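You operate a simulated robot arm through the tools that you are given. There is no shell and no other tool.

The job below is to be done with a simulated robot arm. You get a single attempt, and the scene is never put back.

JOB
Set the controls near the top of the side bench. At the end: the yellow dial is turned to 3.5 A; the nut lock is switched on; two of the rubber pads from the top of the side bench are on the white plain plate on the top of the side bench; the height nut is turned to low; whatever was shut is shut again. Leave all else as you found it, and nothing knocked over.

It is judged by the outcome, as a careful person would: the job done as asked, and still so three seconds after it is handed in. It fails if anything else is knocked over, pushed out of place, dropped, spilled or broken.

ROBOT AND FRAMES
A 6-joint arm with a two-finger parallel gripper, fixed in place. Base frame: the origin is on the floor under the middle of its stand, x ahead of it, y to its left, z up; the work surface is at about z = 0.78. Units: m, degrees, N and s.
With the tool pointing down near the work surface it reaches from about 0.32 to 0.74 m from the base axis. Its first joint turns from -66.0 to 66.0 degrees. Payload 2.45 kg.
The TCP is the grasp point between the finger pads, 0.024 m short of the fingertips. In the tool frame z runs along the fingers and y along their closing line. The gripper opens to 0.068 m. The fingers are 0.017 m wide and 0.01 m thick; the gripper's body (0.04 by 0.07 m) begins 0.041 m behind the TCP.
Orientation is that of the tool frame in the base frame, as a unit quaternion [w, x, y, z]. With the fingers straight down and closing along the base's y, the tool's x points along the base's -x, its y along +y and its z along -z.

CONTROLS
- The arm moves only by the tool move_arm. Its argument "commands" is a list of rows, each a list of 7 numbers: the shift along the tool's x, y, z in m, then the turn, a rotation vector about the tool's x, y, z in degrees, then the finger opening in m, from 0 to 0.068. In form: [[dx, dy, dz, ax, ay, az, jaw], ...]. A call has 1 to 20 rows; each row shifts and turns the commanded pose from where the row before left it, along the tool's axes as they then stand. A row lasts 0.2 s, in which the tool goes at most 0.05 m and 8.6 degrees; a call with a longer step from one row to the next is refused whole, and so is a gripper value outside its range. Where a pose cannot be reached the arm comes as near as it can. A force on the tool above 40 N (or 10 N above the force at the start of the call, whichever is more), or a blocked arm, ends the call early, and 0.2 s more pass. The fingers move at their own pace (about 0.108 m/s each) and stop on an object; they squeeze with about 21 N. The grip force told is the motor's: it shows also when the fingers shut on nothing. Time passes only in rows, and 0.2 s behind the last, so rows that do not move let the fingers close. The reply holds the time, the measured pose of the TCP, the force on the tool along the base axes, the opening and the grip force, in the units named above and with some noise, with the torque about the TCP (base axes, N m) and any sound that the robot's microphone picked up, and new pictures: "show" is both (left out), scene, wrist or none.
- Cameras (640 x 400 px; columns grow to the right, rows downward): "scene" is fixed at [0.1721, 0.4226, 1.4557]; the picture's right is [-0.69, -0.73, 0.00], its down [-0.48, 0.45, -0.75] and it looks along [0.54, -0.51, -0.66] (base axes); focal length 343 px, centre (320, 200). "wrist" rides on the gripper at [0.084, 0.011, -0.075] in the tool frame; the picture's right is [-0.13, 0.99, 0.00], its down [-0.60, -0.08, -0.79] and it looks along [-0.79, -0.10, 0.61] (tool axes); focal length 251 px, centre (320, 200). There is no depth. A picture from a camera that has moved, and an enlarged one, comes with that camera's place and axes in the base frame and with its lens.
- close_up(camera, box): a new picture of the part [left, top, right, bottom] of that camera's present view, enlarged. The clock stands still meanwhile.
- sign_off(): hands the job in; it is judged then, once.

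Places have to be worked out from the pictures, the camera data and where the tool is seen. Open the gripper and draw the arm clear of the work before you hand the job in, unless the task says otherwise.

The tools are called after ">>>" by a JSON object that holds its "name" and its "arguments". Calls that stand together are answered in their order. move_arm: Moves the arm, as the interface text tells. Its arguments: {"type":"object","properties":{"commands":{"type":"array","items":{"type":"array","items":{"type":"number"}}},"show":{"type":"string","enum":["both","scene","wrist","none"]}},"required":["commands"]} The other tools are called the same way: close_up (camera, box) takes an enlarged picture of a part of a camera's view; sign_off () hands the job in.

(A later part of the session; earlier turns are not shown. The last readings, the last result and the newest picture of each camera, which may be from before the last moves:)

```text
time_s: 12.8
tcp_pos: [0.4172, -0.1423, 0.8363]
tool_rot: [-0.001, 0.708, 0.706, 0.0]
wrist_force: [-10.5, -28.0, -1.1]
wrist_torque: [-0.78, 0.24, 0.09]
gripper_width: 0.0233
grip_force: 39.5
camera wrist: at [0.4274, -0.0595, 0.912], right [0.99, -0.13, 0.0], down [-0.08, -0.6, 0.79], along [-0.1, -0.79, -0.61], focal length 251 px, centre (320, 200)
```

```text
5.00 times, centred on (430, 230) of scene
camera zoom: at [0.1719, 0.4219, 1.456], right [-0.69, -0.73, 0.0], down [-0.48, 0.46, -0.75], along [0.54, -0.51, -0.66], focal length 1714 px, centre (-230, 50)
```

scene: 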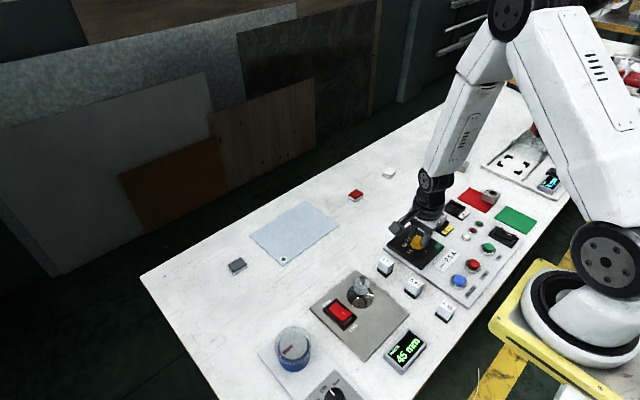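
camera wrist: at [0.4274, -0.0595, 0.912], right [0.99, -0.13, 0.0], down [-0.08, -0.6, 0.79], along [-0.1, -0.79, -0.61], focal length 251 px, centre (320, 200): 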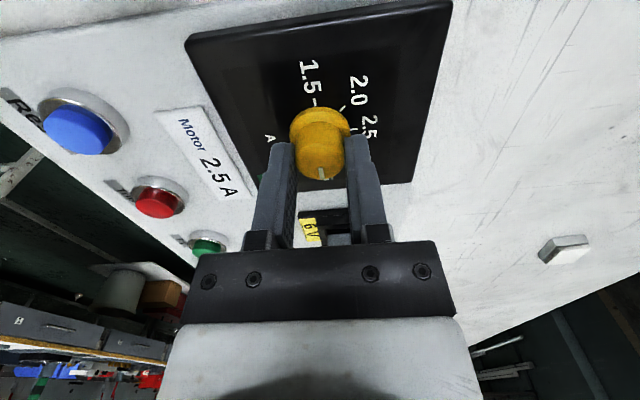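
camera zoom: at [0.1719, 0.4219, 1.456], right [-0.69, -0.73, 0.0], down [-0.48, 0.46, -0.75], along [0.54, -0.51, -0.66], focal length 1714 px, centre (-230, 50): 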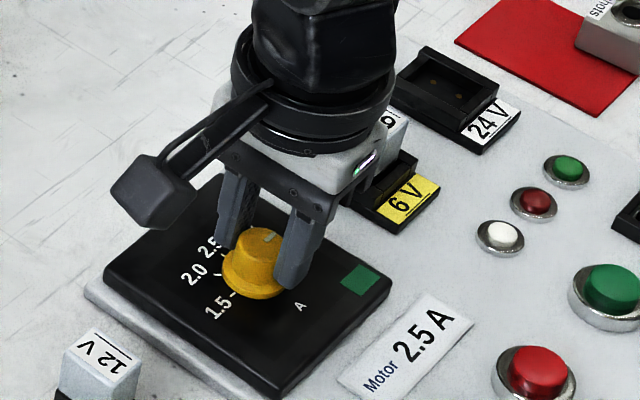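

The pointer now faces -y (3.5), with a side load of ~28 N from a small centring offset. I relieve that by a 1 mm shift, then open and rise to read the dial.

>>> {"name": "move_arm", "arguments": {"commands": [[-0.001, 0, 0, 0, 0, 0, 0.016], [0, 0, 0, 0, 0, 0, 0.04], [0, 0, 0, 0, 0, 0, 0.05], [0, 0, -0.03, 0, 0, 0, 0.05], [0, 0, -0.04, 0, 0, 0, 0.05], [0, 0, -0.03, 0, 0, 0, 0.05], [0, 0, 0, 0, 0, 0, 0.05]]}}

>>> {"name": "close_up", "arguments": {"camera": "wrist", "box": [240, 0, 400, 100]}}

>>> {"name": "close_up", "arguments": {"camera": "scene", "box": [380, 200, 460, 260]}}

```text
time_s: 14.4
tcp_pos: [0.4165, -0.1424, 0.9379]
tool_rot: [0.0, 0.707, 0.707, 0.0]
wrist_force: [0.2, -0.1, 0.5]
wrist_torque: [0.03, 0.01, 0.0]
gripper_width: 0.0499
grip_force: 0.0
camera wrist: at [0.4272, -0.0595, 1.0128], right [0.99, -0.13, 0.0], down [-0.08, -0.6, 0.79], along [-0.1, -0.79, -0.61], focal length 251 px, centre (320, 200)
```

scene: 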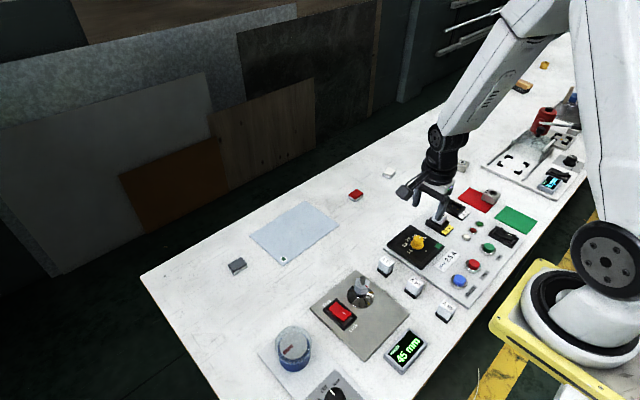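
wrist: 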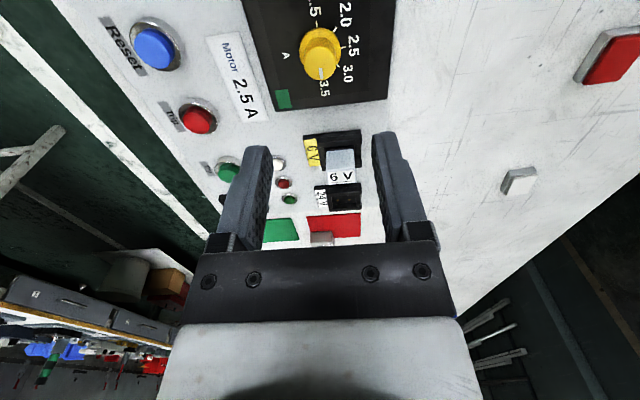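

```text
4.00 times, centred on (320, 50) of wrist
camera zoom: at [0.4272, -0.0595, 1.0128], right [0.99, -0.13, 0.0], down [-0.08, -0.6, 0.79], along [-0.1, -0.79, -0.61], focal length 1006 px, centre (320, 800)
```

zoom: 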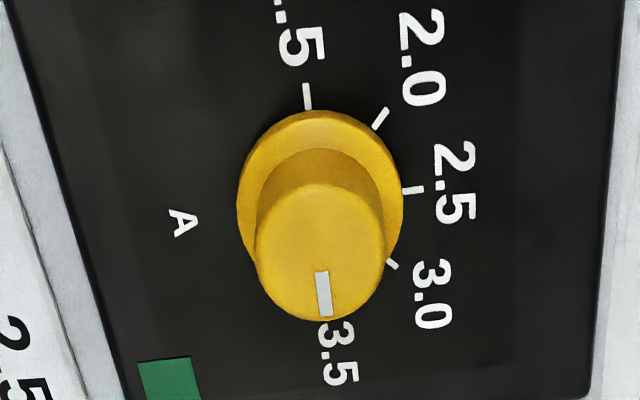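

```text
6.67 times, centred on (420, 230) of scene
camera zoom: at [0.1721, 0.4226, 1.4557], right [-0.69, -0.73, 0.0], down [-0.48, 0.45, -0.75], along [0.54, -0.51, -0.66], focal length 2285 px, centre (-347, 0)
```

zoom: 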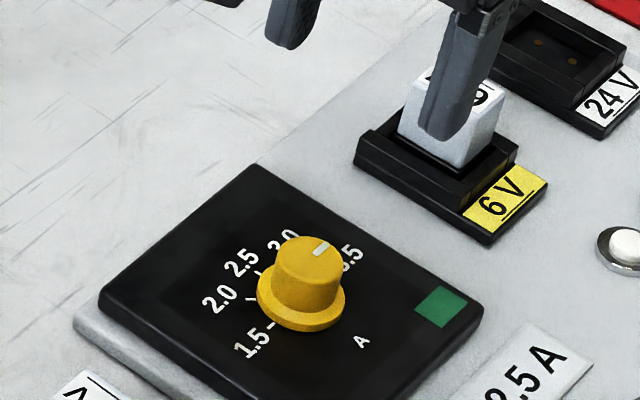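

>>> {"name": "close_up", "arguments": {"camera": "wrist", "box": [296, 20, 344, 100]}}

>>> {"name": "close_up", "arguments": {"camera": "scene", "box": [404, 225, 434, 245]}}

```text
5.00 times, centred on (320, 60) of wrist
camera zoom: at [0.4272, -0.0595, 1.0128], right [0.99, -0.13, 0.0], down [-0.08, -0.6, 0.79], along [-0.1, -0.79, -0.61], focal length 1257 px, centre (320, 900)
```

zoom: 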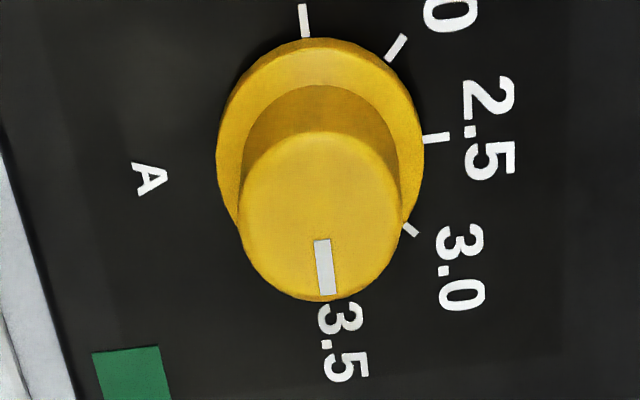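

```text
16.00 times, centred on (419, 235) of scene
camera zoom: at [0.1721, 0.4226, 1.4557], right [-0.69, -0.73, 0.0], down [-0.48, 0.45, -0.75], along [0.54, -0.51, -0.66], focal length 5485 px, centre (-1264, -360)
```

zoom: 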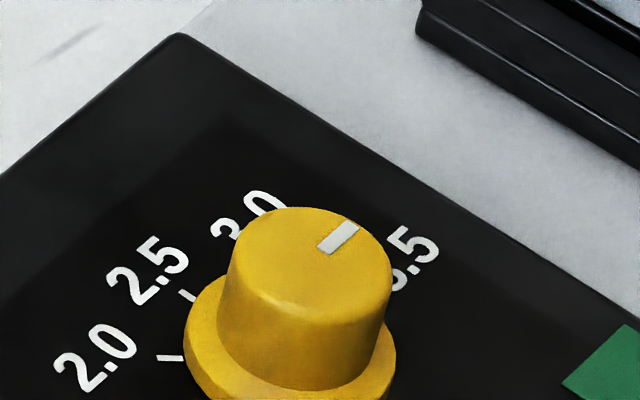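

The dial reads 3.5 exactly (mark anti-parallel to the 1.5 tick). Next I rise, unwind the wrist to neutral and go over the height nut at about (0.415, 0.076) to look at it.

>>> {"name": "move_arm", "arguments": {"commands": [[0, 0, -0.006, 0, 0, -8.2, 0.05], [0, 0, -0.006, 0, 0, -8.2, 0.05], [0, 0, -0.006, 0, 0, -8.2, 0.05], [0, 0, -0.006, 0, 0, -8.2, 0.05], [0, 0, -0.006, 0, 0, -8.2, 0.05], [0, 0, -0.006, 0, 0, -8.2, 0.05], [0, 0, -0.006, 0, 0, -8.2, 0.05], [0, 0, -0.006, 0, 0, -8.2, 0.05], [0, 0, -0.006, 0, 0, -8.2, 0.05], [0, 0, -0.006, 0, 0, -8.2, 0.05], [0, 0, 0, 0, 0, -8.0, 0.05], [0, 0.044, 0, 0, 0, 0, 0.05], [0, 0.044, 0, 0, 0, 0, 0.05], [0, 0.044, 0, 0, 0, 0, 0.05], [0, 0.044, 0, 0, 0, 0, 0.05], [0, 0.042, 0, 0, 0, 0, 0.05], [0, 0, 0, 0, 0, 0, 0.05]]}}

>>> {"name": "close_up", "arguments": {"camera": "wrist", "box": [220, 0, 480, 120]}}

>>> {"name": "close_up", "arguments": {"camera": "scene", "box": [320, 265, 400, 325]}}

```text
time_s: 18.0
tcp_pos: [0.4176, 0.0764, 0.9979]
tool_rot: [0.0, 0.0, 1.0, 0.0]
wrist_force: [0.9, 0.5, -0.5]
wrist_torque: [-0.01, -0.03, -0.03]
gripper_width: 0.0499
grip_force: 0.0
camera wrist: at [0.3324, 0.0859, 1.0721], right [0.13, 0.99, 0.0], down [0.6, -0.08, 0.79], along [0.79, -0.1, -0.61], focal length 251 px, centre (320, 200)
```

scene: 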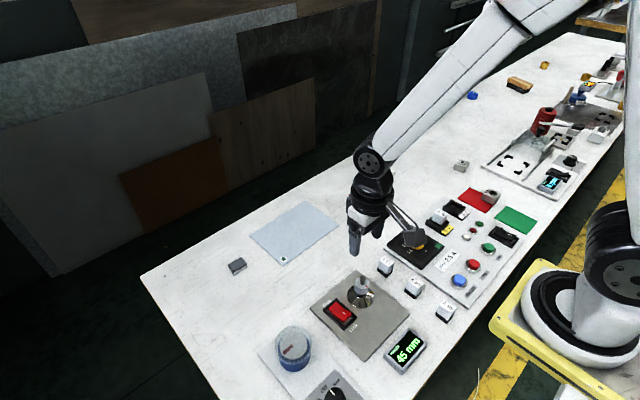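
wrist: 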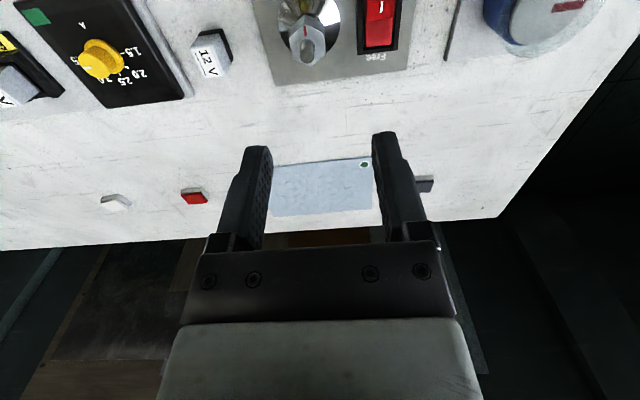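

```text
2.46 times, centred on (350, 60) of wrist
camera zoom: at [0.3324, 0.0859, 1.0721], right [0.13, 0.99, 0.0], down [0.6, -0.08, 0.79], along [0.79, -0.1, -0.61], focal length 619 px, centre (246, 545)
```

zoom: 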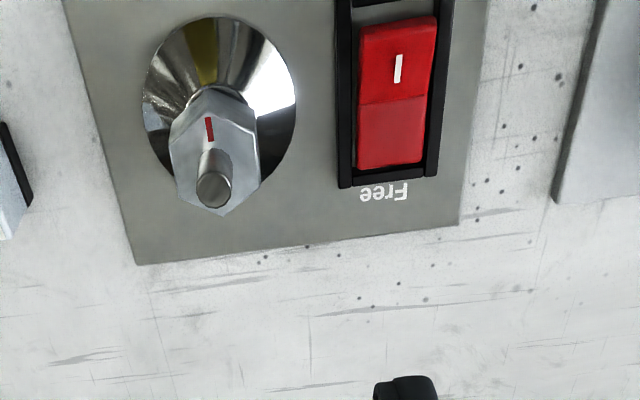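

```text
6.67 times, centred on (360, 295) of scene
camera zoom: at [0.1721, 0.4226, 1.4557], right [-0.69, -0.73, 0.0], down [-0.48, 0.45, -0.75], along [0.54, -0.51, -0.66], focal length 2285 px, centre (53, -433)
```

zoom: 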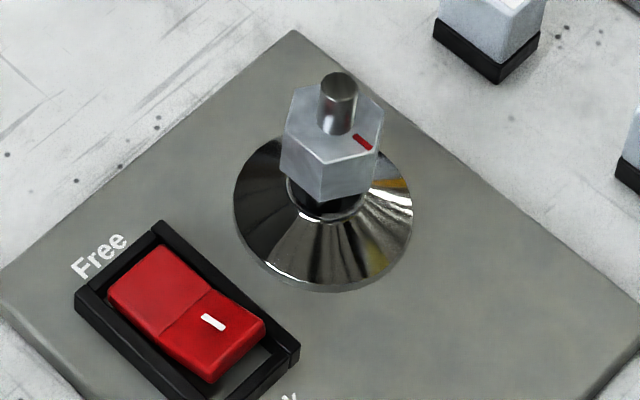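

The nut's axis is at about (0.419, 0.065), rod top z≈0.864, hex top ≈0.842. I zoom in to find the hex flats' orientation.

>>> {"name": "close_up", "arguments": {"camera": "wrist", "box": [276, 0, 348, 72]}}

>>> {"name": "close_up", "arguments": {"camera": "scene", "box": [344, 272, 376, 308]}}

>>> {"name": "close_up", "arguments": {"camera": "scene", "box": [380, 320, 430, 380]}}

```text
5.56 times, centred on (312, 36) of wrist
camera zoom: at [0.3324, 0.0859, 1.0721], right [0.13, 0.99, 0.0], down [0.6, -0.08, 0.79], along [0.79, -0.1, -0.61], focal length 1397 px, centre (364, 1111)
```

zoom: 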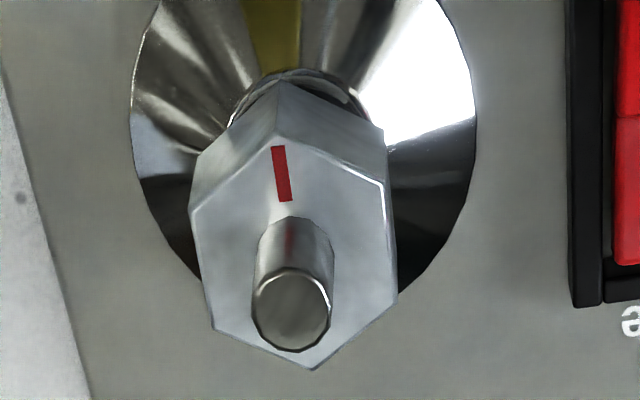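

```text
11.11 times, centred on (360, 290) of scene
camera zoom: at [0.1721, 0.4226, 1.4557], right [-0.69, -0.73, 0.0], down [-0.48, 0.45, -0.75], along [0.54, -0.51, -0.66], focal length 3809 px, centre (-124, -800)
```

zoom: 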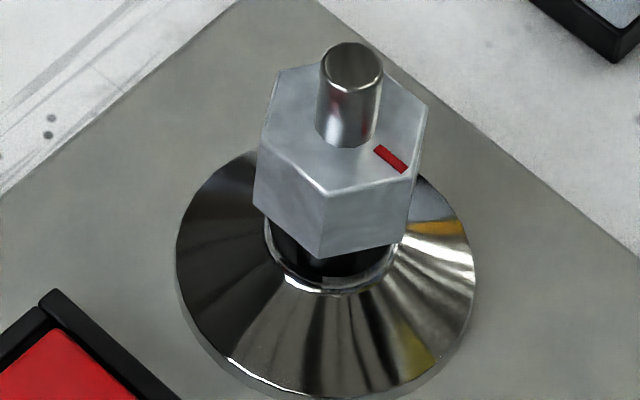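

```text
6.67 times, centred on (405, 350) of scene
camera zoom: at [0.1721, 0.4226, 1.4557], right [-0.69, -0.73, 0.0], down [-0.48, 0.45, -0.75], along [0.54, -0.51, -0.66], focal length 2285 px, centre (-247, -800)
```

zoom: 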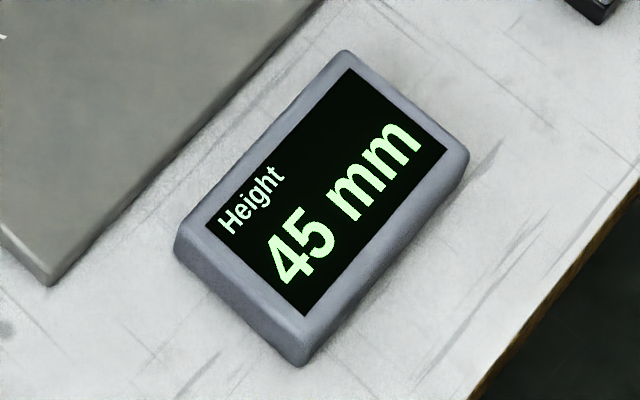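

The hex has flats facing ±y (about 28 mm across), mark toward the robot (-x). I move over its axis and come down partway to check alignment.

>>> {"name": "move_arm", "arguments": {"commands": [[-0.0021, -0.0099, 0.0, 0, 0, 0, 0.055], [0, 0, 0.04, 0, 0, 0, 0.055], [0, 0, 0.04, 0, 0, 0, 0.055], [0, 0, 0.02, 0, 0, 0, 0.055], [0, 0, 0, 0, 0, 0, 0.055]]}}

>>> {"name": "close_up", "arguments": {"camera": "wrist", "box": [240, 50, 400, 150]}}

```text
time_s: 19.2
tcp_pos: [0.4182, 0.0657, 0.8968]
tool_rot: [0.0, 0.0, 1.0, 0.0]
wrist_force: [-0.7, 0.0, 0.6]
wrist_torque: [-0.04, 0.02, -0.02]
gripper_width: 0.0547
grip_force: 0.2
camera wrist: at [0.3344, 0.0757, 0.9722], right [0.13, 0.99, 0.0], down [0.6, -0.08, 0.79], along [0.79, -0.1, -0.61], focal length 251 px, centre (320, 200)
```

scene: 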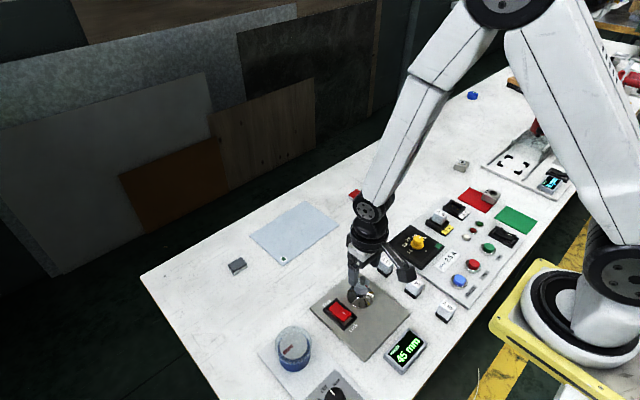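
wrist: 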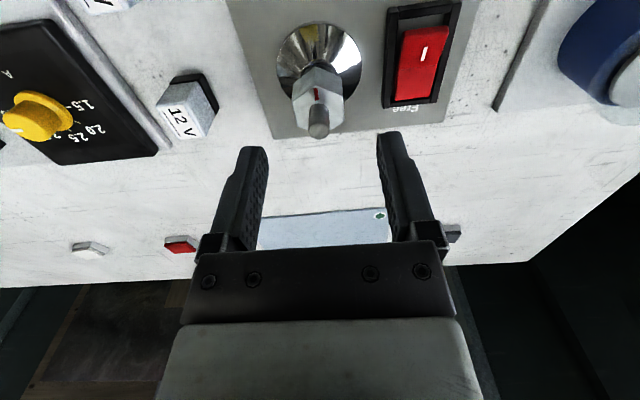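

```text
4.00 times, centred on (320, 100) of wrist
camera zoom: at [0.3344, 0.0757, 0.9722], right [0.13, 0.99, 0.0], down [0.6, -0.08, 0.79], along [0.79, -0.1, -0.61], focal length 1006 px, centre (320, 600)
```

zoom: 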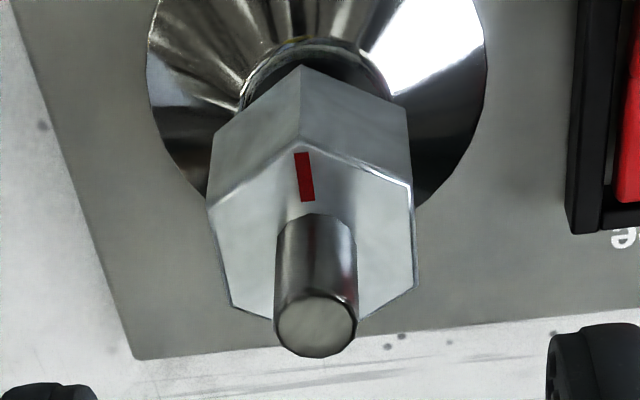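

Aligned within 1 mm (nut ~0.6 mm toward -y). I descend to TCP z≈0.854 and close on the flats.

>>> {"name": "move_arm", "arguments": {"commands": [[0, -0.0006, 0.02, 0, 0, 0, 0.055], [0, 0, 0.0225, 0, 0, 0, 0.055], [0, 0, 0, 0, 0, 0, 0.04], [0, 0, 0, 0, 0, 0, 0.03], [0, 0, 0, 0, 0, 0, 0.02], [0, 0, 0, 0, 0, 0, 0.02]]}}

>>> {"name": "close_up", "arguments": {"camera": "wrist", "box": [220, 80, 420, 205]}}

>>> {"name": "close_up", "arguments": {"camera": "scene", "box": [310, 250, 430, 330]}}

```text
time_s: 20.6
tcp_pos: [0.4196, 0.064, 0.8548]
tool_rot: [0.0, 0.0, 1.0, 0.0]
wrist_force: [1.0, 3.3, -6.6]
wrist_torque: [0.07, -0.26, 0.02]
gripper_width: 0.0294
grip_force: 43.3
camera wrist: at [0.3346, 0.0749, 0.9291], right [0.13, 0.99, 0.0], down [0.6, -0.08, 0.79], along [0.79, -0.1, -0.61], focal length 251 px, centre (320, 200)
```

scene: 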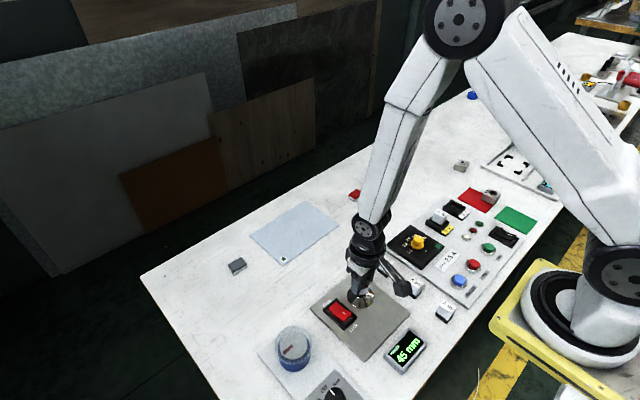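
wrist: 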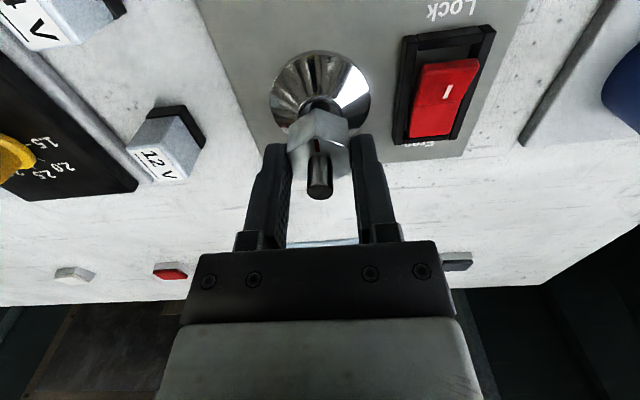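

```text
3.20 times, centred on (320, 142) of wrist
camera zoom: at [0.3346, 0.0749, 0.9291], right [0.13, 0.99, 0.0], down [0.6, -0.08, 0.79], along [0.79, -0.1, -0.61], focal length 805 px, centre (320, 384)
```

zoom: 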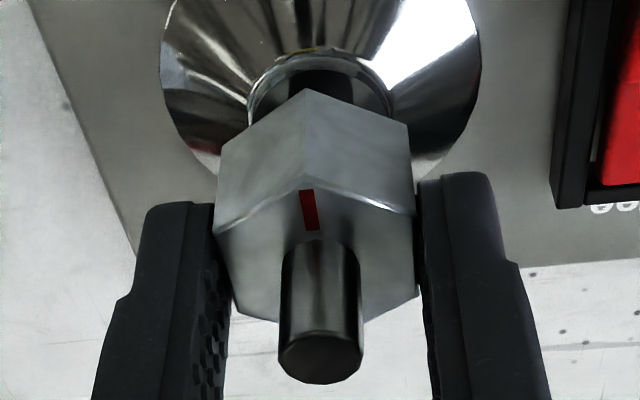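

```text
5.00 times, centred on (370, 290) of scene
camera zoom: at [0.1722, 0.4227, 1.4557], right [-0.69, -0.73, 0.0], down [-0.48, 0.45, -0.75], along [0.54, -0.51, -0.66], focal length 1714 px, centre (70, -250)
```

zoom: 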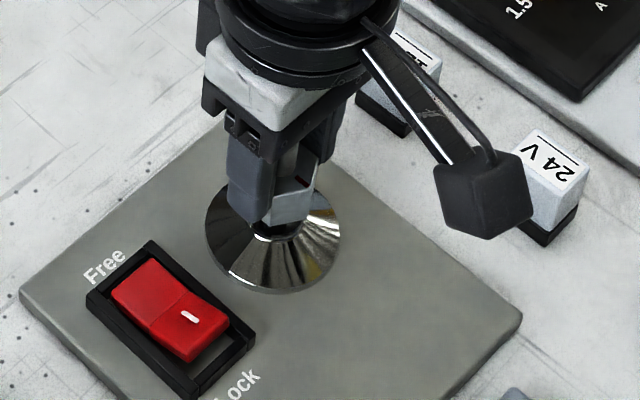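

The nut is held on its flats (29.4 mm). I turn it clockwise 30° and check the display for the direction.

>>> {"name": "move_arm", "arguments": {"commands": [[0, 0, 0, 0, 0, 5, 0.02], [0, 0, 0, 0, 0, 5, 0.02], [0, 0, 0, 0, 0, 5, 0.02], [0, 0, 0, 0, 0, 5, 0.02], [0, 0, 0, 0, 0, 5, 0.02], [0, 0, 0, 0, 0, 5, 0.02], [0, 0, 0, 0, 0, 0, 0.02]]}}

>>> {"name": "close_up", "arguments": {"camera": "scene", "box": [320, 260, 440, 380]}}

```text
time_s: 22.2
tcp_pos: [0.4196, 0.0655, 0.8548]
tool_rot: [0.0, 0.26, 0.966, -0.001]
wrist_force: [3.3, 16.2, -34.2]
wrist_torque: [0.23, -0.01, 0.0]
gripper_width: 0.0292
grip_force: 43.7
camera wrist: at [0.3516, 0.1159, 0.9293], right [0.61, 0.79, 0.0], down [0.48, -0.37, 0.79], along [0.63, -0.48, -0.61], focal length 251 px, centre (320, 200)
```

scene: 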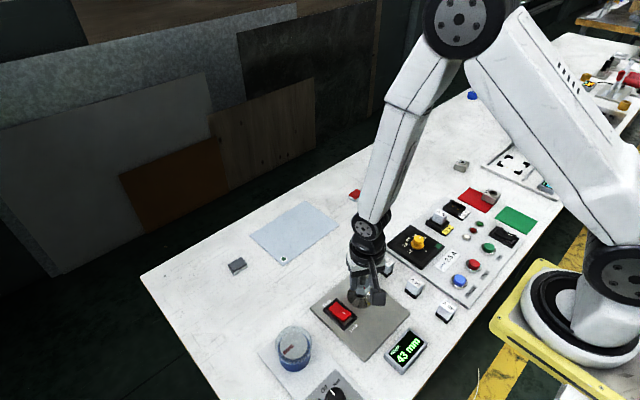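
wrist: 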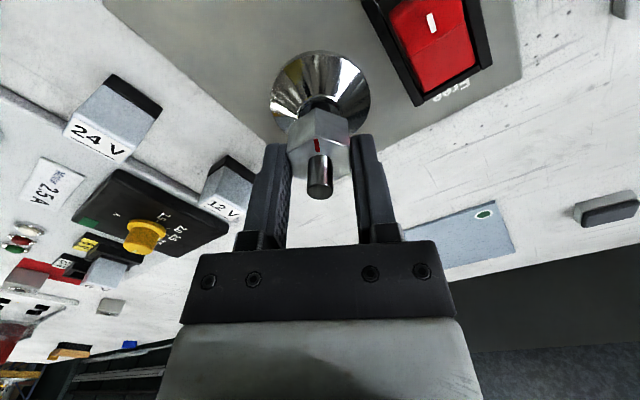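

```text
3.33 times, centred on (380, 320) of scene
camera zoom: at [0.1726, 0.4231, 1.4555], right [-0.69, -0.73, 0.0], down [-0.48, 0.45, -0.75], along [0.54, -0.51, -0.66], focal length 1143 px, centre (120, -200)
```

zoom: 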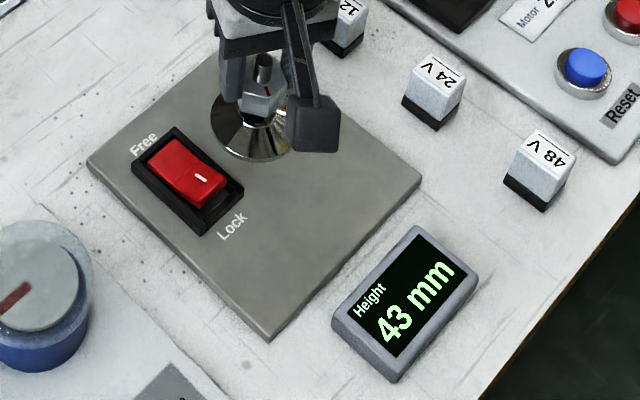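

The display fell to 43 mm (so clockwise lowers) and the nut pulls the tool down (-34 N), so it travels down its rod. I follow it by 2 mm to unload and see the force.

>>> {"name": "move_arm", "arguments": {"commands": [[0, 0, 0.001, 0, 0, 0, 0.02], [0, 0, 0.001, 0, 0, 0, 0.02], [0, 0, 0, 0, 0, 0, 0.02]], "show": "none"}}

```text
time_s: 23.0
tcp_pos: [0.4192, 0.0659, 0.8526]
tool_rot: [0.002, 0.259, 0.966, 0.0]
wrist_force: [-7.3, 14.4, 32.9]
wrist_torque: [-0.17, 0.35, -0.01]
gripper_width: 0.0293
grip_force: 43.7
```

>>> {"name": "move_arm", "arguments": {"commands": [[0, 0, -0.001, 0, 0, 0, 0.02], [0, 0, 0, 0, 0, 0, 0.02]], "show": "wrist"}}

>>> {"name": "close_up", "arguments": {"camera": "wrist", "box": [220, 80, 420, 205]}}

```text
time_s: 23.6
tcp_pos: [0.42, 0.0645, 0.8537]
tool_rot: [0.002, 0.259, 0.966, 0.001]
wrist_force: [-3.5, 13.2, 13.0]
wrist_torque: [-0.27, -0.91, 0.02]
gripper_width: 0.0295
grip_force: 43.8
camera wrist: at [0.3515, 0.1156, 0.9286], right [0.61, 0.79, 0.0], down [0.48, -0.37, 0.79], along [0.63, -0.48, -0.61], focal length 251 px, centre (320, 200)
```

wrist: 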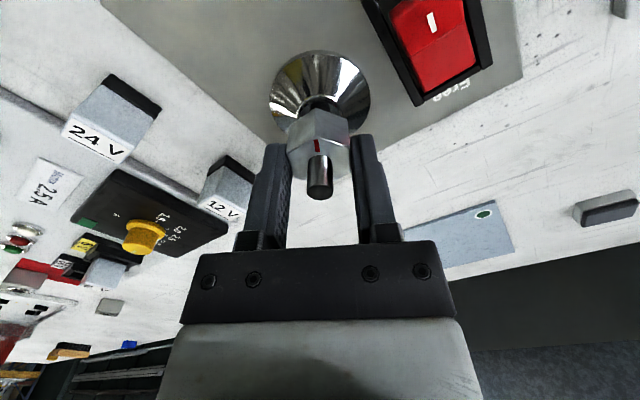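

```text
3.20 times, centred on (320, 142) of wrist
camera zoom: at [0.3515, 0.1156, 0.9286], right [0.61, 0.79, 0.0], down [0.48, -0.37, 0.79], along [0.63, -0.48, -0.61], focal length 805 px, centre (320, 384)
```

zoom: 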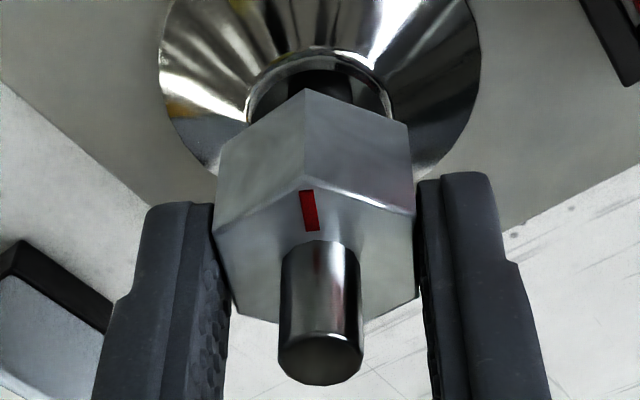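

Relative position of nut and fingers is unchanged. I continue clockwise another 30° and monitor the force and the display.

>>> {"name": "move_arm", "arguments": {"commands": [[0, 0, 0, 0, 0, 5, 0.02], [0, 0, 0, 0, 0, 5, 0.02], [0, 0, 0, 0, 0, 5, 0.02], [0, 0, 0, 0, 0, 5, 0.02], [0, 0, 0, 0, 0, 5, 0.02], [0, 0, 0, 0, 0, 5, 0.02], [0, 0, 0, 0, 0, 0, 0.02]], "show": "scene"}}

>>> {"name": "close_up", "arguments": {"camera": "scene", "box": [320, 260, 440, 380]}}

>>> {"name": "close_up", "arguments": {"camera": "wrist", "box": [220, 80, 420, 205]}}

```text
time_s: 25.2
tcp_pos: [0.4198, 0.0656, 0.8536]
tool_rot: [0.0, 0.5, 0.866, 0.001]
wrist_force: [0.2, 14.7, 25.0]
wrist_torque: [0.49, 0.23, 0.02]
gripper_width: 0.0292
grip_force: 43.8
```

scene: 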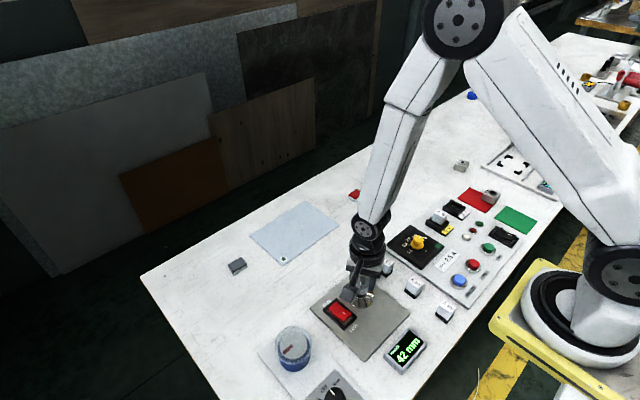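

```text
3.33 times, centred on (380, 320) of scene
camera zoom: at [0.1718, 0.4229, 1.4557], right [-0.69, -0.73, 0.0], down [-0.48, 0.45, -0.75], along [0.54, -0.51, -0.66], focal length 1143 px, centre (120, -200)
```

zoom: 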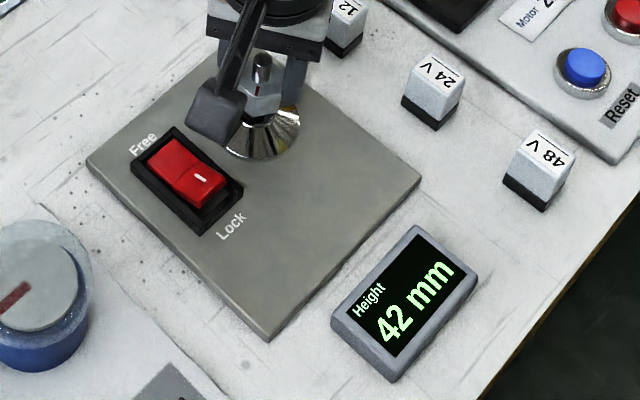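

```text
3.20 times, centred on (320, 142) of wrist
camera zoom: at [0.3865, 0.1425, 0.9287], right [0.92, 0.38, 0.0], down [0.23, -0.56, 0.79], along [0.3, -0.73, -0.61], focal length 805 px, centre (320, 384)
```

zoom: 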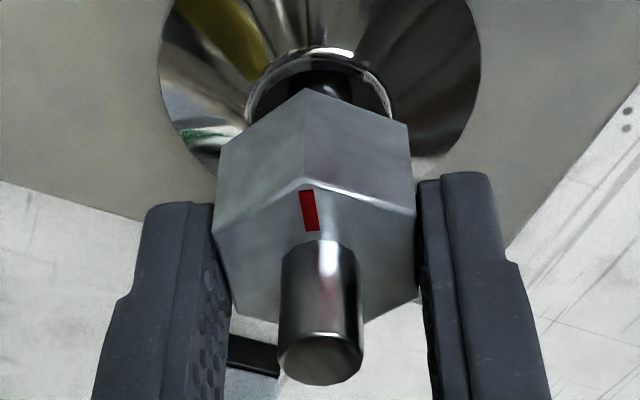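

No vertical motion; the display falls about 1.5 mm per 30° (now 42 mm). I keep turning clockwise, watching for an end stop.

>>> {"name": "move_arm", "arguments": {"commands": [[0, 0, -0.0005, 0, 0, 5, 0.02], [0, 0, 0, 0, 0, 5, 0.02], [0, 0, 0, 0, 0, 5, 0.02], [0, 0, 0, 0, 0, 5, 0.02], [0, 0, 0, 0, 0, 5, 0.02], [0, 0, 0, 0, 0, 5, 0.02], [0, 0, 0, 0, 0, 0, 0.02]], "show": "scene"}}

>>> {"name": "close_up", "arguments": {"camera": "scene", "box": [320, 260, 440, 380]}}

```text
time_s: 26.8
tcp_pos: [0.4204, 0.0654, 0.8542]
tool_rot: [0.0, 0.708, 0.706, 0.0]
wrist_force: [9.9, 15.8, -12.1]
wrist_torque: [0.81, -0.34, 0.04]
gripper_width: 0.0297
grip_force: 43.2
```

scene: 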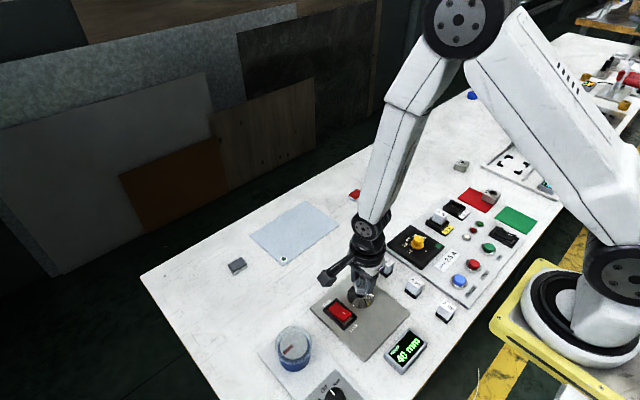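

```text
3.33 times, centred on (380, 320) of scene
camera zoom: at [0.1725, 0.423, 1.4556], right [-0.69, -0.73, 0.0], down [-0.48, 0.45, -0.75], along [0.54, -0.51, -0.66], focal length 1143 px, centre (120, -200)
```

zoom: 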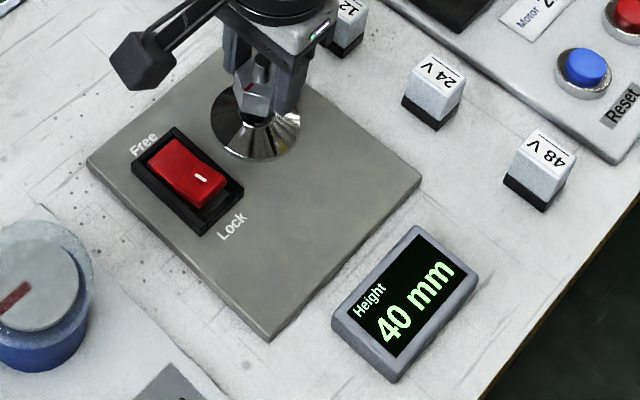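

At 90° the display says 40 mm and no stop is felt. I go on another 30° in small steps.

>>> {"name": "move_arm", "arguments": {"commands": [[0, 0, 0, 0, 0, 5, 0.02], [0, 0, 0, 0, 0, 5, 0.02], [0, 0, 0, 0, 0, 5, 0.02], [0, 0, 0, 0, 0, 5, 0.02], [0, 0, 0, 0, 0, 5, 0.02], [0, 0, 0, 0, 0, 5, 0.02], [0, 0, 0, 0, 0, 0, 0.02]], "show": "scene"}}

>>> {"name": "close_up", "arguments": {"camera": "scene", "box": [320, 260, 440, 380]}}

>>> {"name": "close_up", "arguments": {"camera": "wrist", "box": [220, 80, 420, 205]}}

```text
time_s: 28.4
tcp_pos: [0.4198, 0.0649, 0.8541]
tool_rot: [0.0, 0.867, 0.499, 0.0]
wrist_force: [13.2, -2.9, 5.4]
wrist_torque: [-0.21, 0.08, 0.57]
gripper_width: 0.0338
grip_force: 44.9
```

scene: 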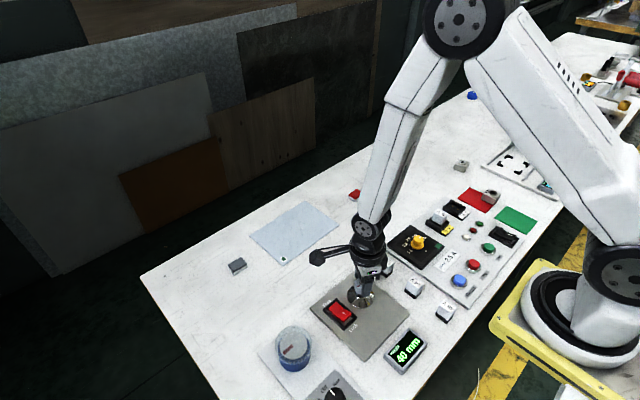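

```text
3.33 times, centred on (380, 320) of scene
camera zoom: at [0.1723, 0.4225, 1.4557], right [-0.69, -0.73, 0.0], down [-0.48, 0.45, -0.75], along [0.54, -0.51, -0.66], focal length 1143 px, centre (120, -200)
```

zoom: 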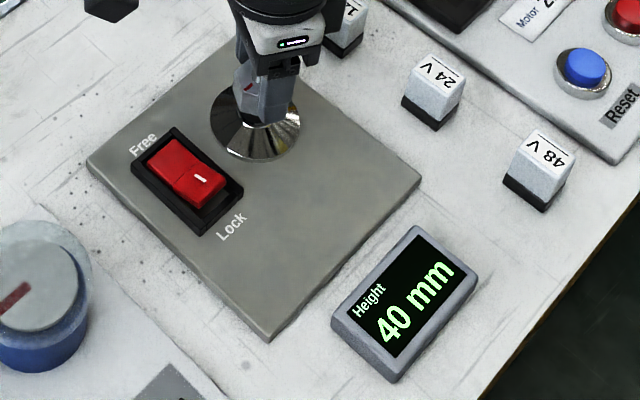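

```text
3.20 times, centred on (320, 142) of wrist
camera zoom: at [0.4707, 0.1311, 0.9293], right [0.79, -0.61, 0.0], down [-0.37, -0.48, 0.79], along [-0.48, -0.63, -0.61], focal length 805 px, centre (320, 384)
```

zoom: 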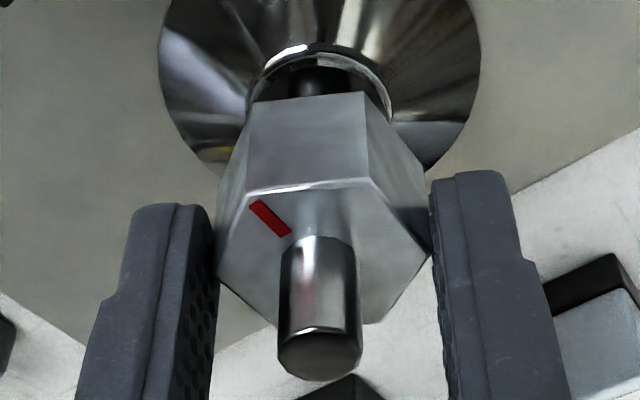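

The nut hit its end stop: the display stays at 40 mm and the fingers slipped around the hex corners. I open in place, and rise to check the nut.

>>> {"name": "move_arm", "arguments": {"commands": [[0, 0, 0, 0, 0, 0, 0.05], [0, 0, 0, 0, 0, 0, 0.06], [0, 0, -0.03, 0, 0, 0, 0.06], [0, 0, -0.04, 0, 0, 0, 0.06], [0, 0, -0.04, 0, 0, 0, 0.06], [0, 0, 0, 0, 0, 0, 0.06]]}}

>>> {"name": "close_up", "arguments": {"camera": "scene", "box": [320, 260, 440, 380]}}

>>> {"name": "close_up", "arguments": {"camera": "wrist", "box": [240, 0, 400, 100]}}

```text
time_s: 29.8
tcp_pos: [0.4181, 0.0659, 0.9619]
tool_rot: [0.0, 0.866, 0.5, 0.0]
wrist_force: [0.3, -0.2, -0.5]
wrist_torque: [0.0, 0.05, 0.03]
gripper_width: 0.06
grip_force: 0.1
camera wrist: at [0.4695, 0.1313, 1.0386], right [0.79, -0.61, 0.0], down [-0.37, -0.48, 0.79], along [-0.48, -0.63, -0.61], focal length 251 px, centre (320, 200)
```

scene: 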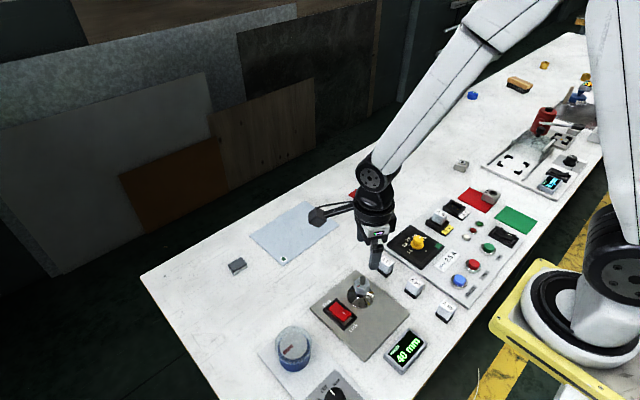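
wrist: 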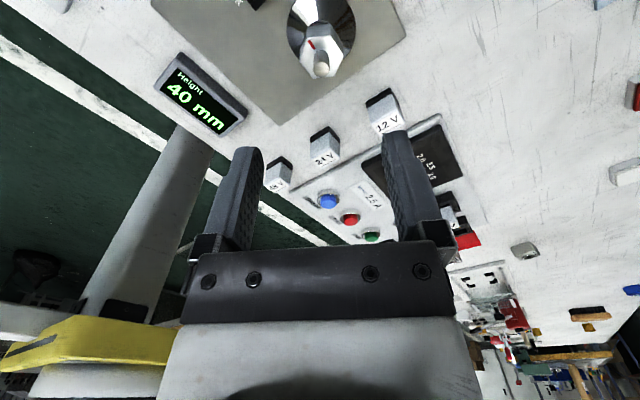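

```text
3.33 times, centred on (380, 320) of scene
camera zoom: at [0.1721, 0.4226, 1.4557], right [-0.69, -0.73, 0.0], down [-0.48, 0.45, -0.75], along [0.54, -0.51, -0.66], focal length 1143 px, centre (120, -200)
```

zoom: 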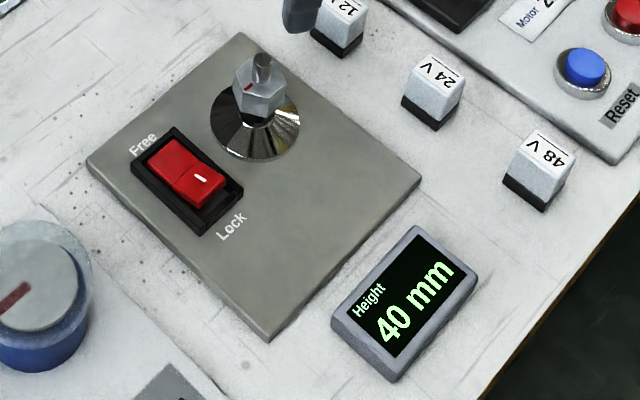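

```text
4.00 times, centred on (320, 50) of wrist
camera zoom: at [0.4695, 0.1313, 1.0386], right [0.79, -0.61, 0.0], down [-0.37, -0.48, 0.79], along [-0.48, -0.63, -0.61], focal length 1006 px, centre (320, 800)
```

zoom: 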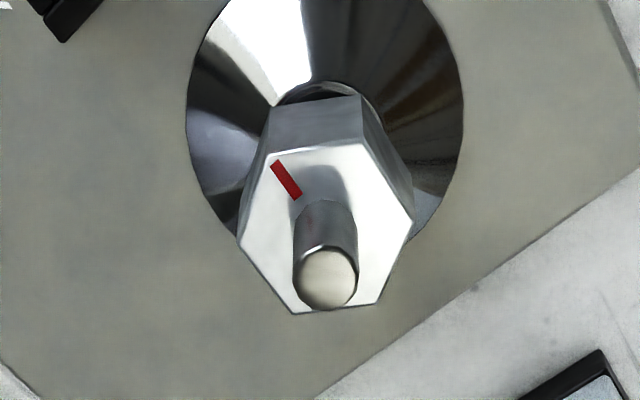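

The nut sits at its low stop (40 mm, mark toward +y). Now the lock rocker at about (0.42, 0.130), Lock end toward the robot (-x side) raised. I unwind the wrist, close the fingers, and go above the Lock end to look.

>>> {"name": "move_arm", "arguments": {"commands": [[0, 0, -0.004, 0, 0, -8, 0.05], [0, 0, 0, 0, 0, -8, 0.03], [0, 0, 0, 0, 0, -8, 0.01], [0, 0, 0, 0, 0, -8, 0.0], [0, 0, 0, 0, 0, -8, 0.0], [0, 0, 0, 0, 0, -8, 0.0], [0, 0, 0, 0, 0, -8, 0.0], [0, 0, 0, 0, 0, -8, 0.0], [0, 0, 0, 0, 0, -8, 0.0], [0, 0, 0, 0, 0, -8, 0.0], [0, 0, 0, 0, 0, -8, 0.0], [0, 0, 0, 0, 0, -8, 0.0], [0, 0, 0, 0, 0, -8, 0.0], [0, 0, 0, 0, 0, -8, 0.0], [0, 0, 0, 0, 0, -8, 0.0], [0.006, 0.032, 0, 0, 0, 0, 0.0], [0.006, 0.033, 0, 0, 0, 0, 0.0], [0, 0, 0.025, 0, 0, 0, 0.0], [0, 0, 0, 0, 0, 0, 0.0]]}}

>>> {"name": "close_up", "arguments": {"camera": "wrist", "box": [220, 0, 420, 125]}}

```text
time_s: 33.8
tcp_pos: [0.4074, 0.13, 0.9417]
tool_rot: [0.0, 0.0, 1.0, 0.0]
wrist_force: [0.0, -0.3, -0.3]
wrist_torque: [-0.02, 0.01, 0.02]
gripper_width: 0.0
grip_force: 20.8
camera wrist: at [0.3221, 0.1402, 1.0175], right [0.13, 0.99, 0.0], down [0.6, -0.08, 0.79], along [0.79, -0.1, -0.61], focal length 251 px, centre (320, 200)
```

scene: 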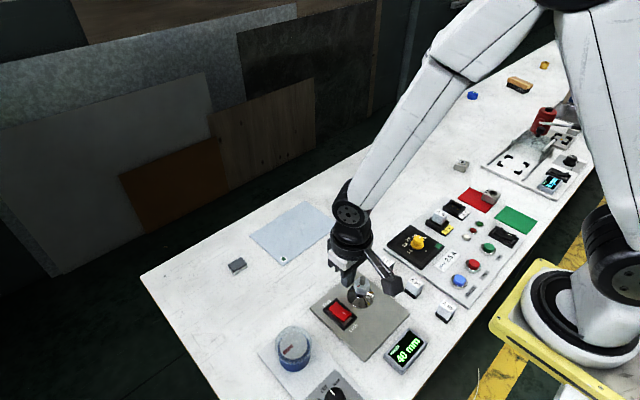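
wrist: 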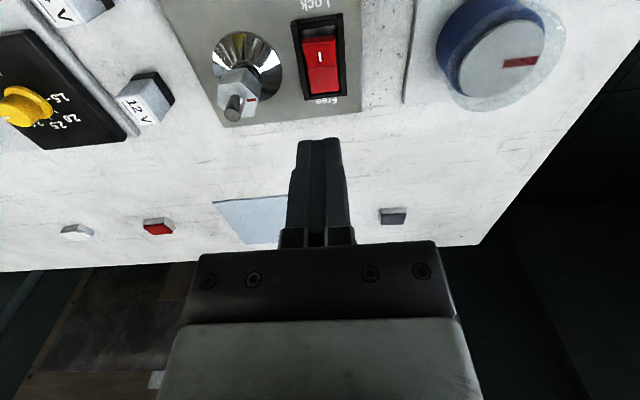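

```text
3.20 times, centred on (320, 62) of wrist
camera zoom: at [0.3221, 0.1402, 1.0175], right [0.13, 0.99, 0.0], down [0.6, -0.08, 0.79], along [0.79, -0.1, -0.61], focal length 805 px, centre (320, 640)
```

zoom: 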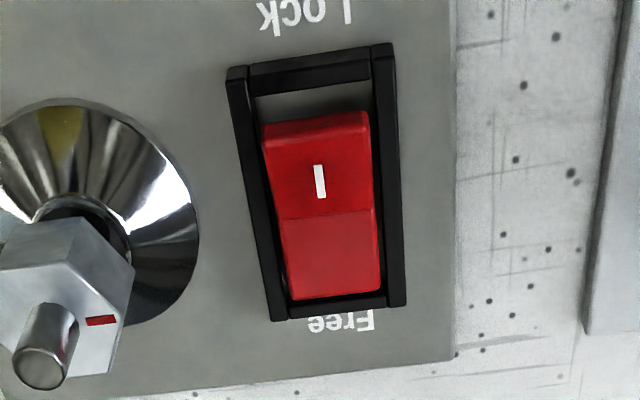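

The rocker's Lock half spans x≈0.396–0.421 at y≈0.130, raised to about z=0.813. I lower the closed fingers to just above it at x≈0.405, then press in small steps.

>>> {"name": "move_arm", "arguments": {"commands": [[0.001, 0.0008, 0.04, 0, 0, 0, 0], [0, 0, 0.04, 0, 0, 0, 0], [0, 0, 0.021, 0, 0, 0, 0], [0, 0, 0, 0, 0, 0, 0]]}}

>>> {"name": "close_up", "arguments": {"camera": "wrist", "box": [220, 60, 420, 185]}}

>>> {"name": "close_up", "arguments": {"camera": "scene", "box": [300, 260, 400, 340]}}

```text
time_s: 34.8
tcp_pos: [0.4059, 0.131, 0.8414]
tool_rot: [0.001, 0.0, 1.0, 0.0]
wrist_force: [-0.2, -0.6, -0.7]
wrist_torque: [0.0, -0.01, -0.01]
gripper_width: 0.0002
grip_force: 21.1
camera wrist: at [0.3213, 0.1405, 0.9162], right [0.13, 0.99, 0.0], down [0.6, -0.08, 0.79], along [0.79, -0.1, -0.61], focal length 251 px, centre (320, 200)
```

scene: 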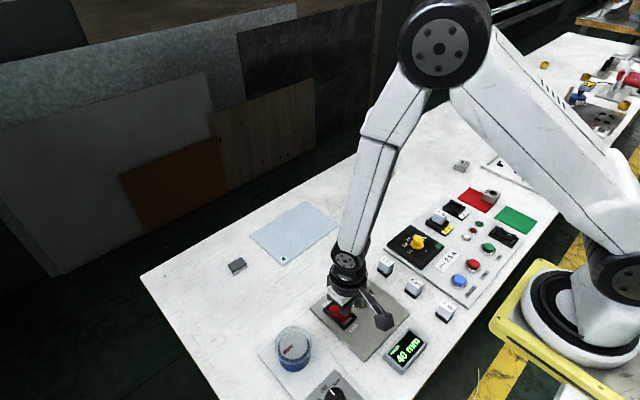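
wrist: 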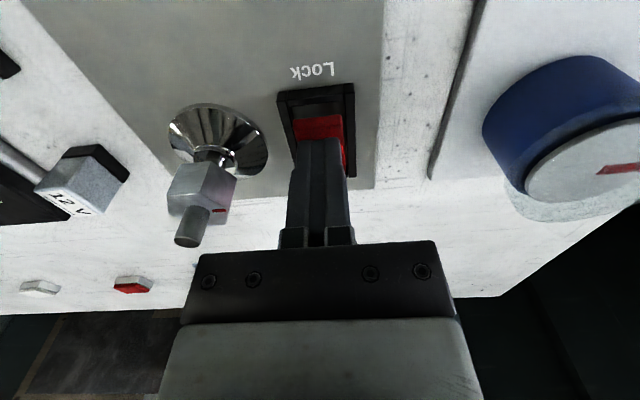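

```text
3.20 times, centred on (320, 122) of wrist
camera zoom: at [0.3213, 0.1405, 0.9162], right [0.13, 0.99, 0.0], down [0.6, -0.08, 0.79], along [0.79, -0.1, -0.61], focal length 805 px, centre (320, 448)
```

zoom: 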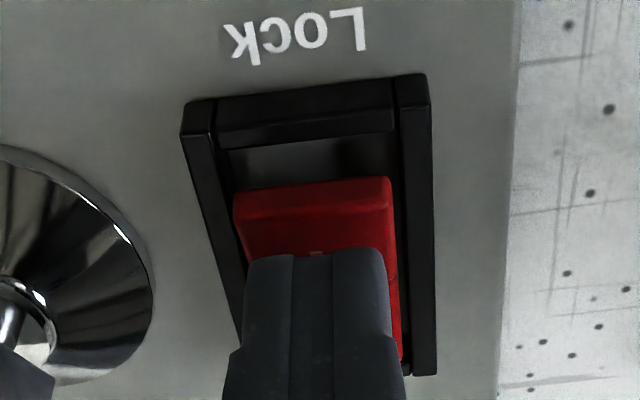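

```text
5.00 times, centred on (350, 300) of scene
camera zoom: at [0.1721, 0.4226, 1.4557], right [-0.69, -0.73, 0.0], down [-0.48, 0.45, -0.75], along [0.54, -0.51, -0.66], focal length 1714 px, centre (170, -300)
```

zoom: 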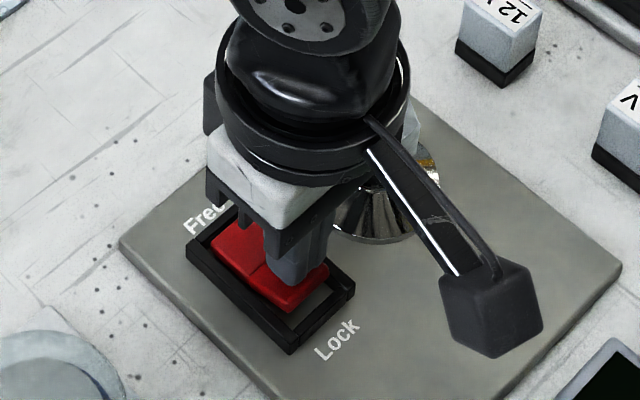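

Fingers are centred over the Lock half. I shift 3 mm toward its end and press down in 2 mm steps.

>>> {"name": "move_arm", "arguments": {"commands": [[0.003, 0, 0, 0, 0, 0, 0], [0, 0, 0.002, 0, 0, 0, 0], [0, 0, 0.002, 0, 0, 0, 0], [0, 0, 0.002, 0, 0, 0, 0], [0, 0, 0.002, 0, 0, 0, 0], [0, 0, 0.002, 0, 0, 0, 0], [0, 0, 0.002, 0, 0, 0, 0]]}}

>>> {"name": "close_up", "arguments": {"camera": "wrist", "box": [220, 60, 420, 185]}}

>>> {"name": "close_up", "arguments": {"camera": "scene", "box": [300, 260, 400, 340]}}

```text
time_s: 36.4
tcp_pos: [0.4028, 0.1298, 0.8309]
tool_rot: [0.001, 0.0, 1.0, 0.0]
wrist_force: [-0.2, 0.1, -0.9]
wrist_torque: [0.01, -0.01, -0.01]
gripper_width: 0.0
grip_force: 20.5
camera wrist: at [0.3186, 0.1408, 0.9051], right [0.13, 0.99, 0.0], down [0.6, -0.08, 0.79], along [0.79, -0.1, -0.61], focal length 251 px, centre (320, 200)
```

scene: 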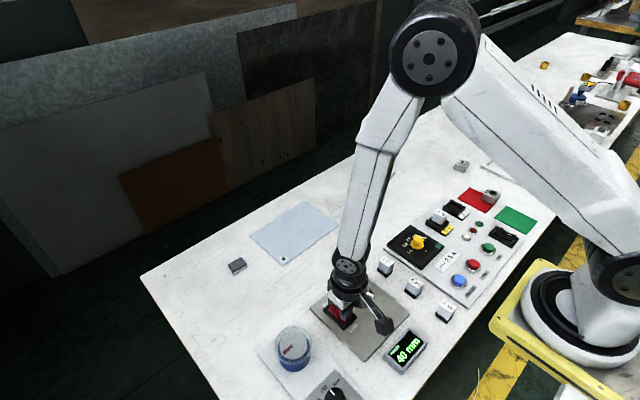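
wrist: 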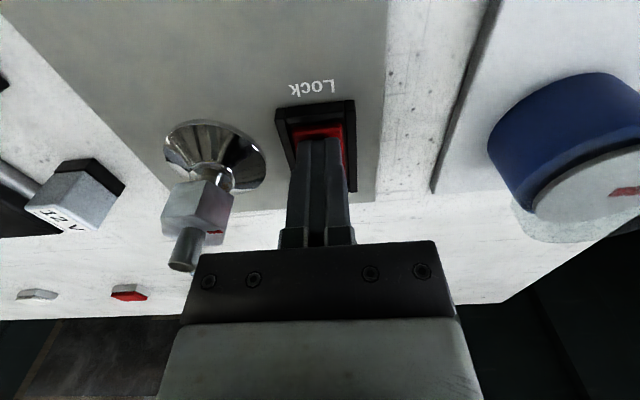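

```text
3.20 times, centred on (320, 122) of wrist
camera zoom: at [0.3186, 0.1408, 0.9051], right [0.13, 0.99, 0.0], down [0.6, -0.08, 0.79], along [0.79, -0.1, -0.61], focal length 805 px, centre (320, 448)
```

zoom: 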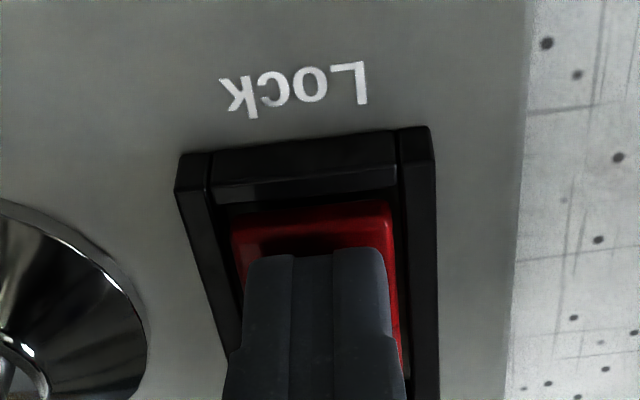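

```text
5.00 times, centred on (350, 300) of scene
camera zoom: at [0.1721, 0.4226, 1.4557], right [-0.69, -0.73, 0.0], down [-0.48, 0.45, -0.75], along [0.54, -0.51, -0.66], focal length 1714 px, centre (170, -300)
```

zoom: 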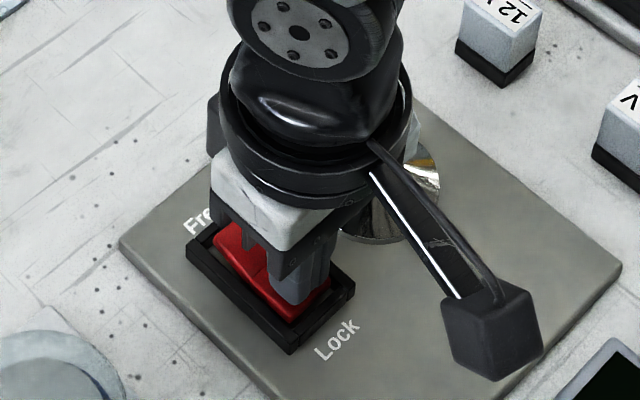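

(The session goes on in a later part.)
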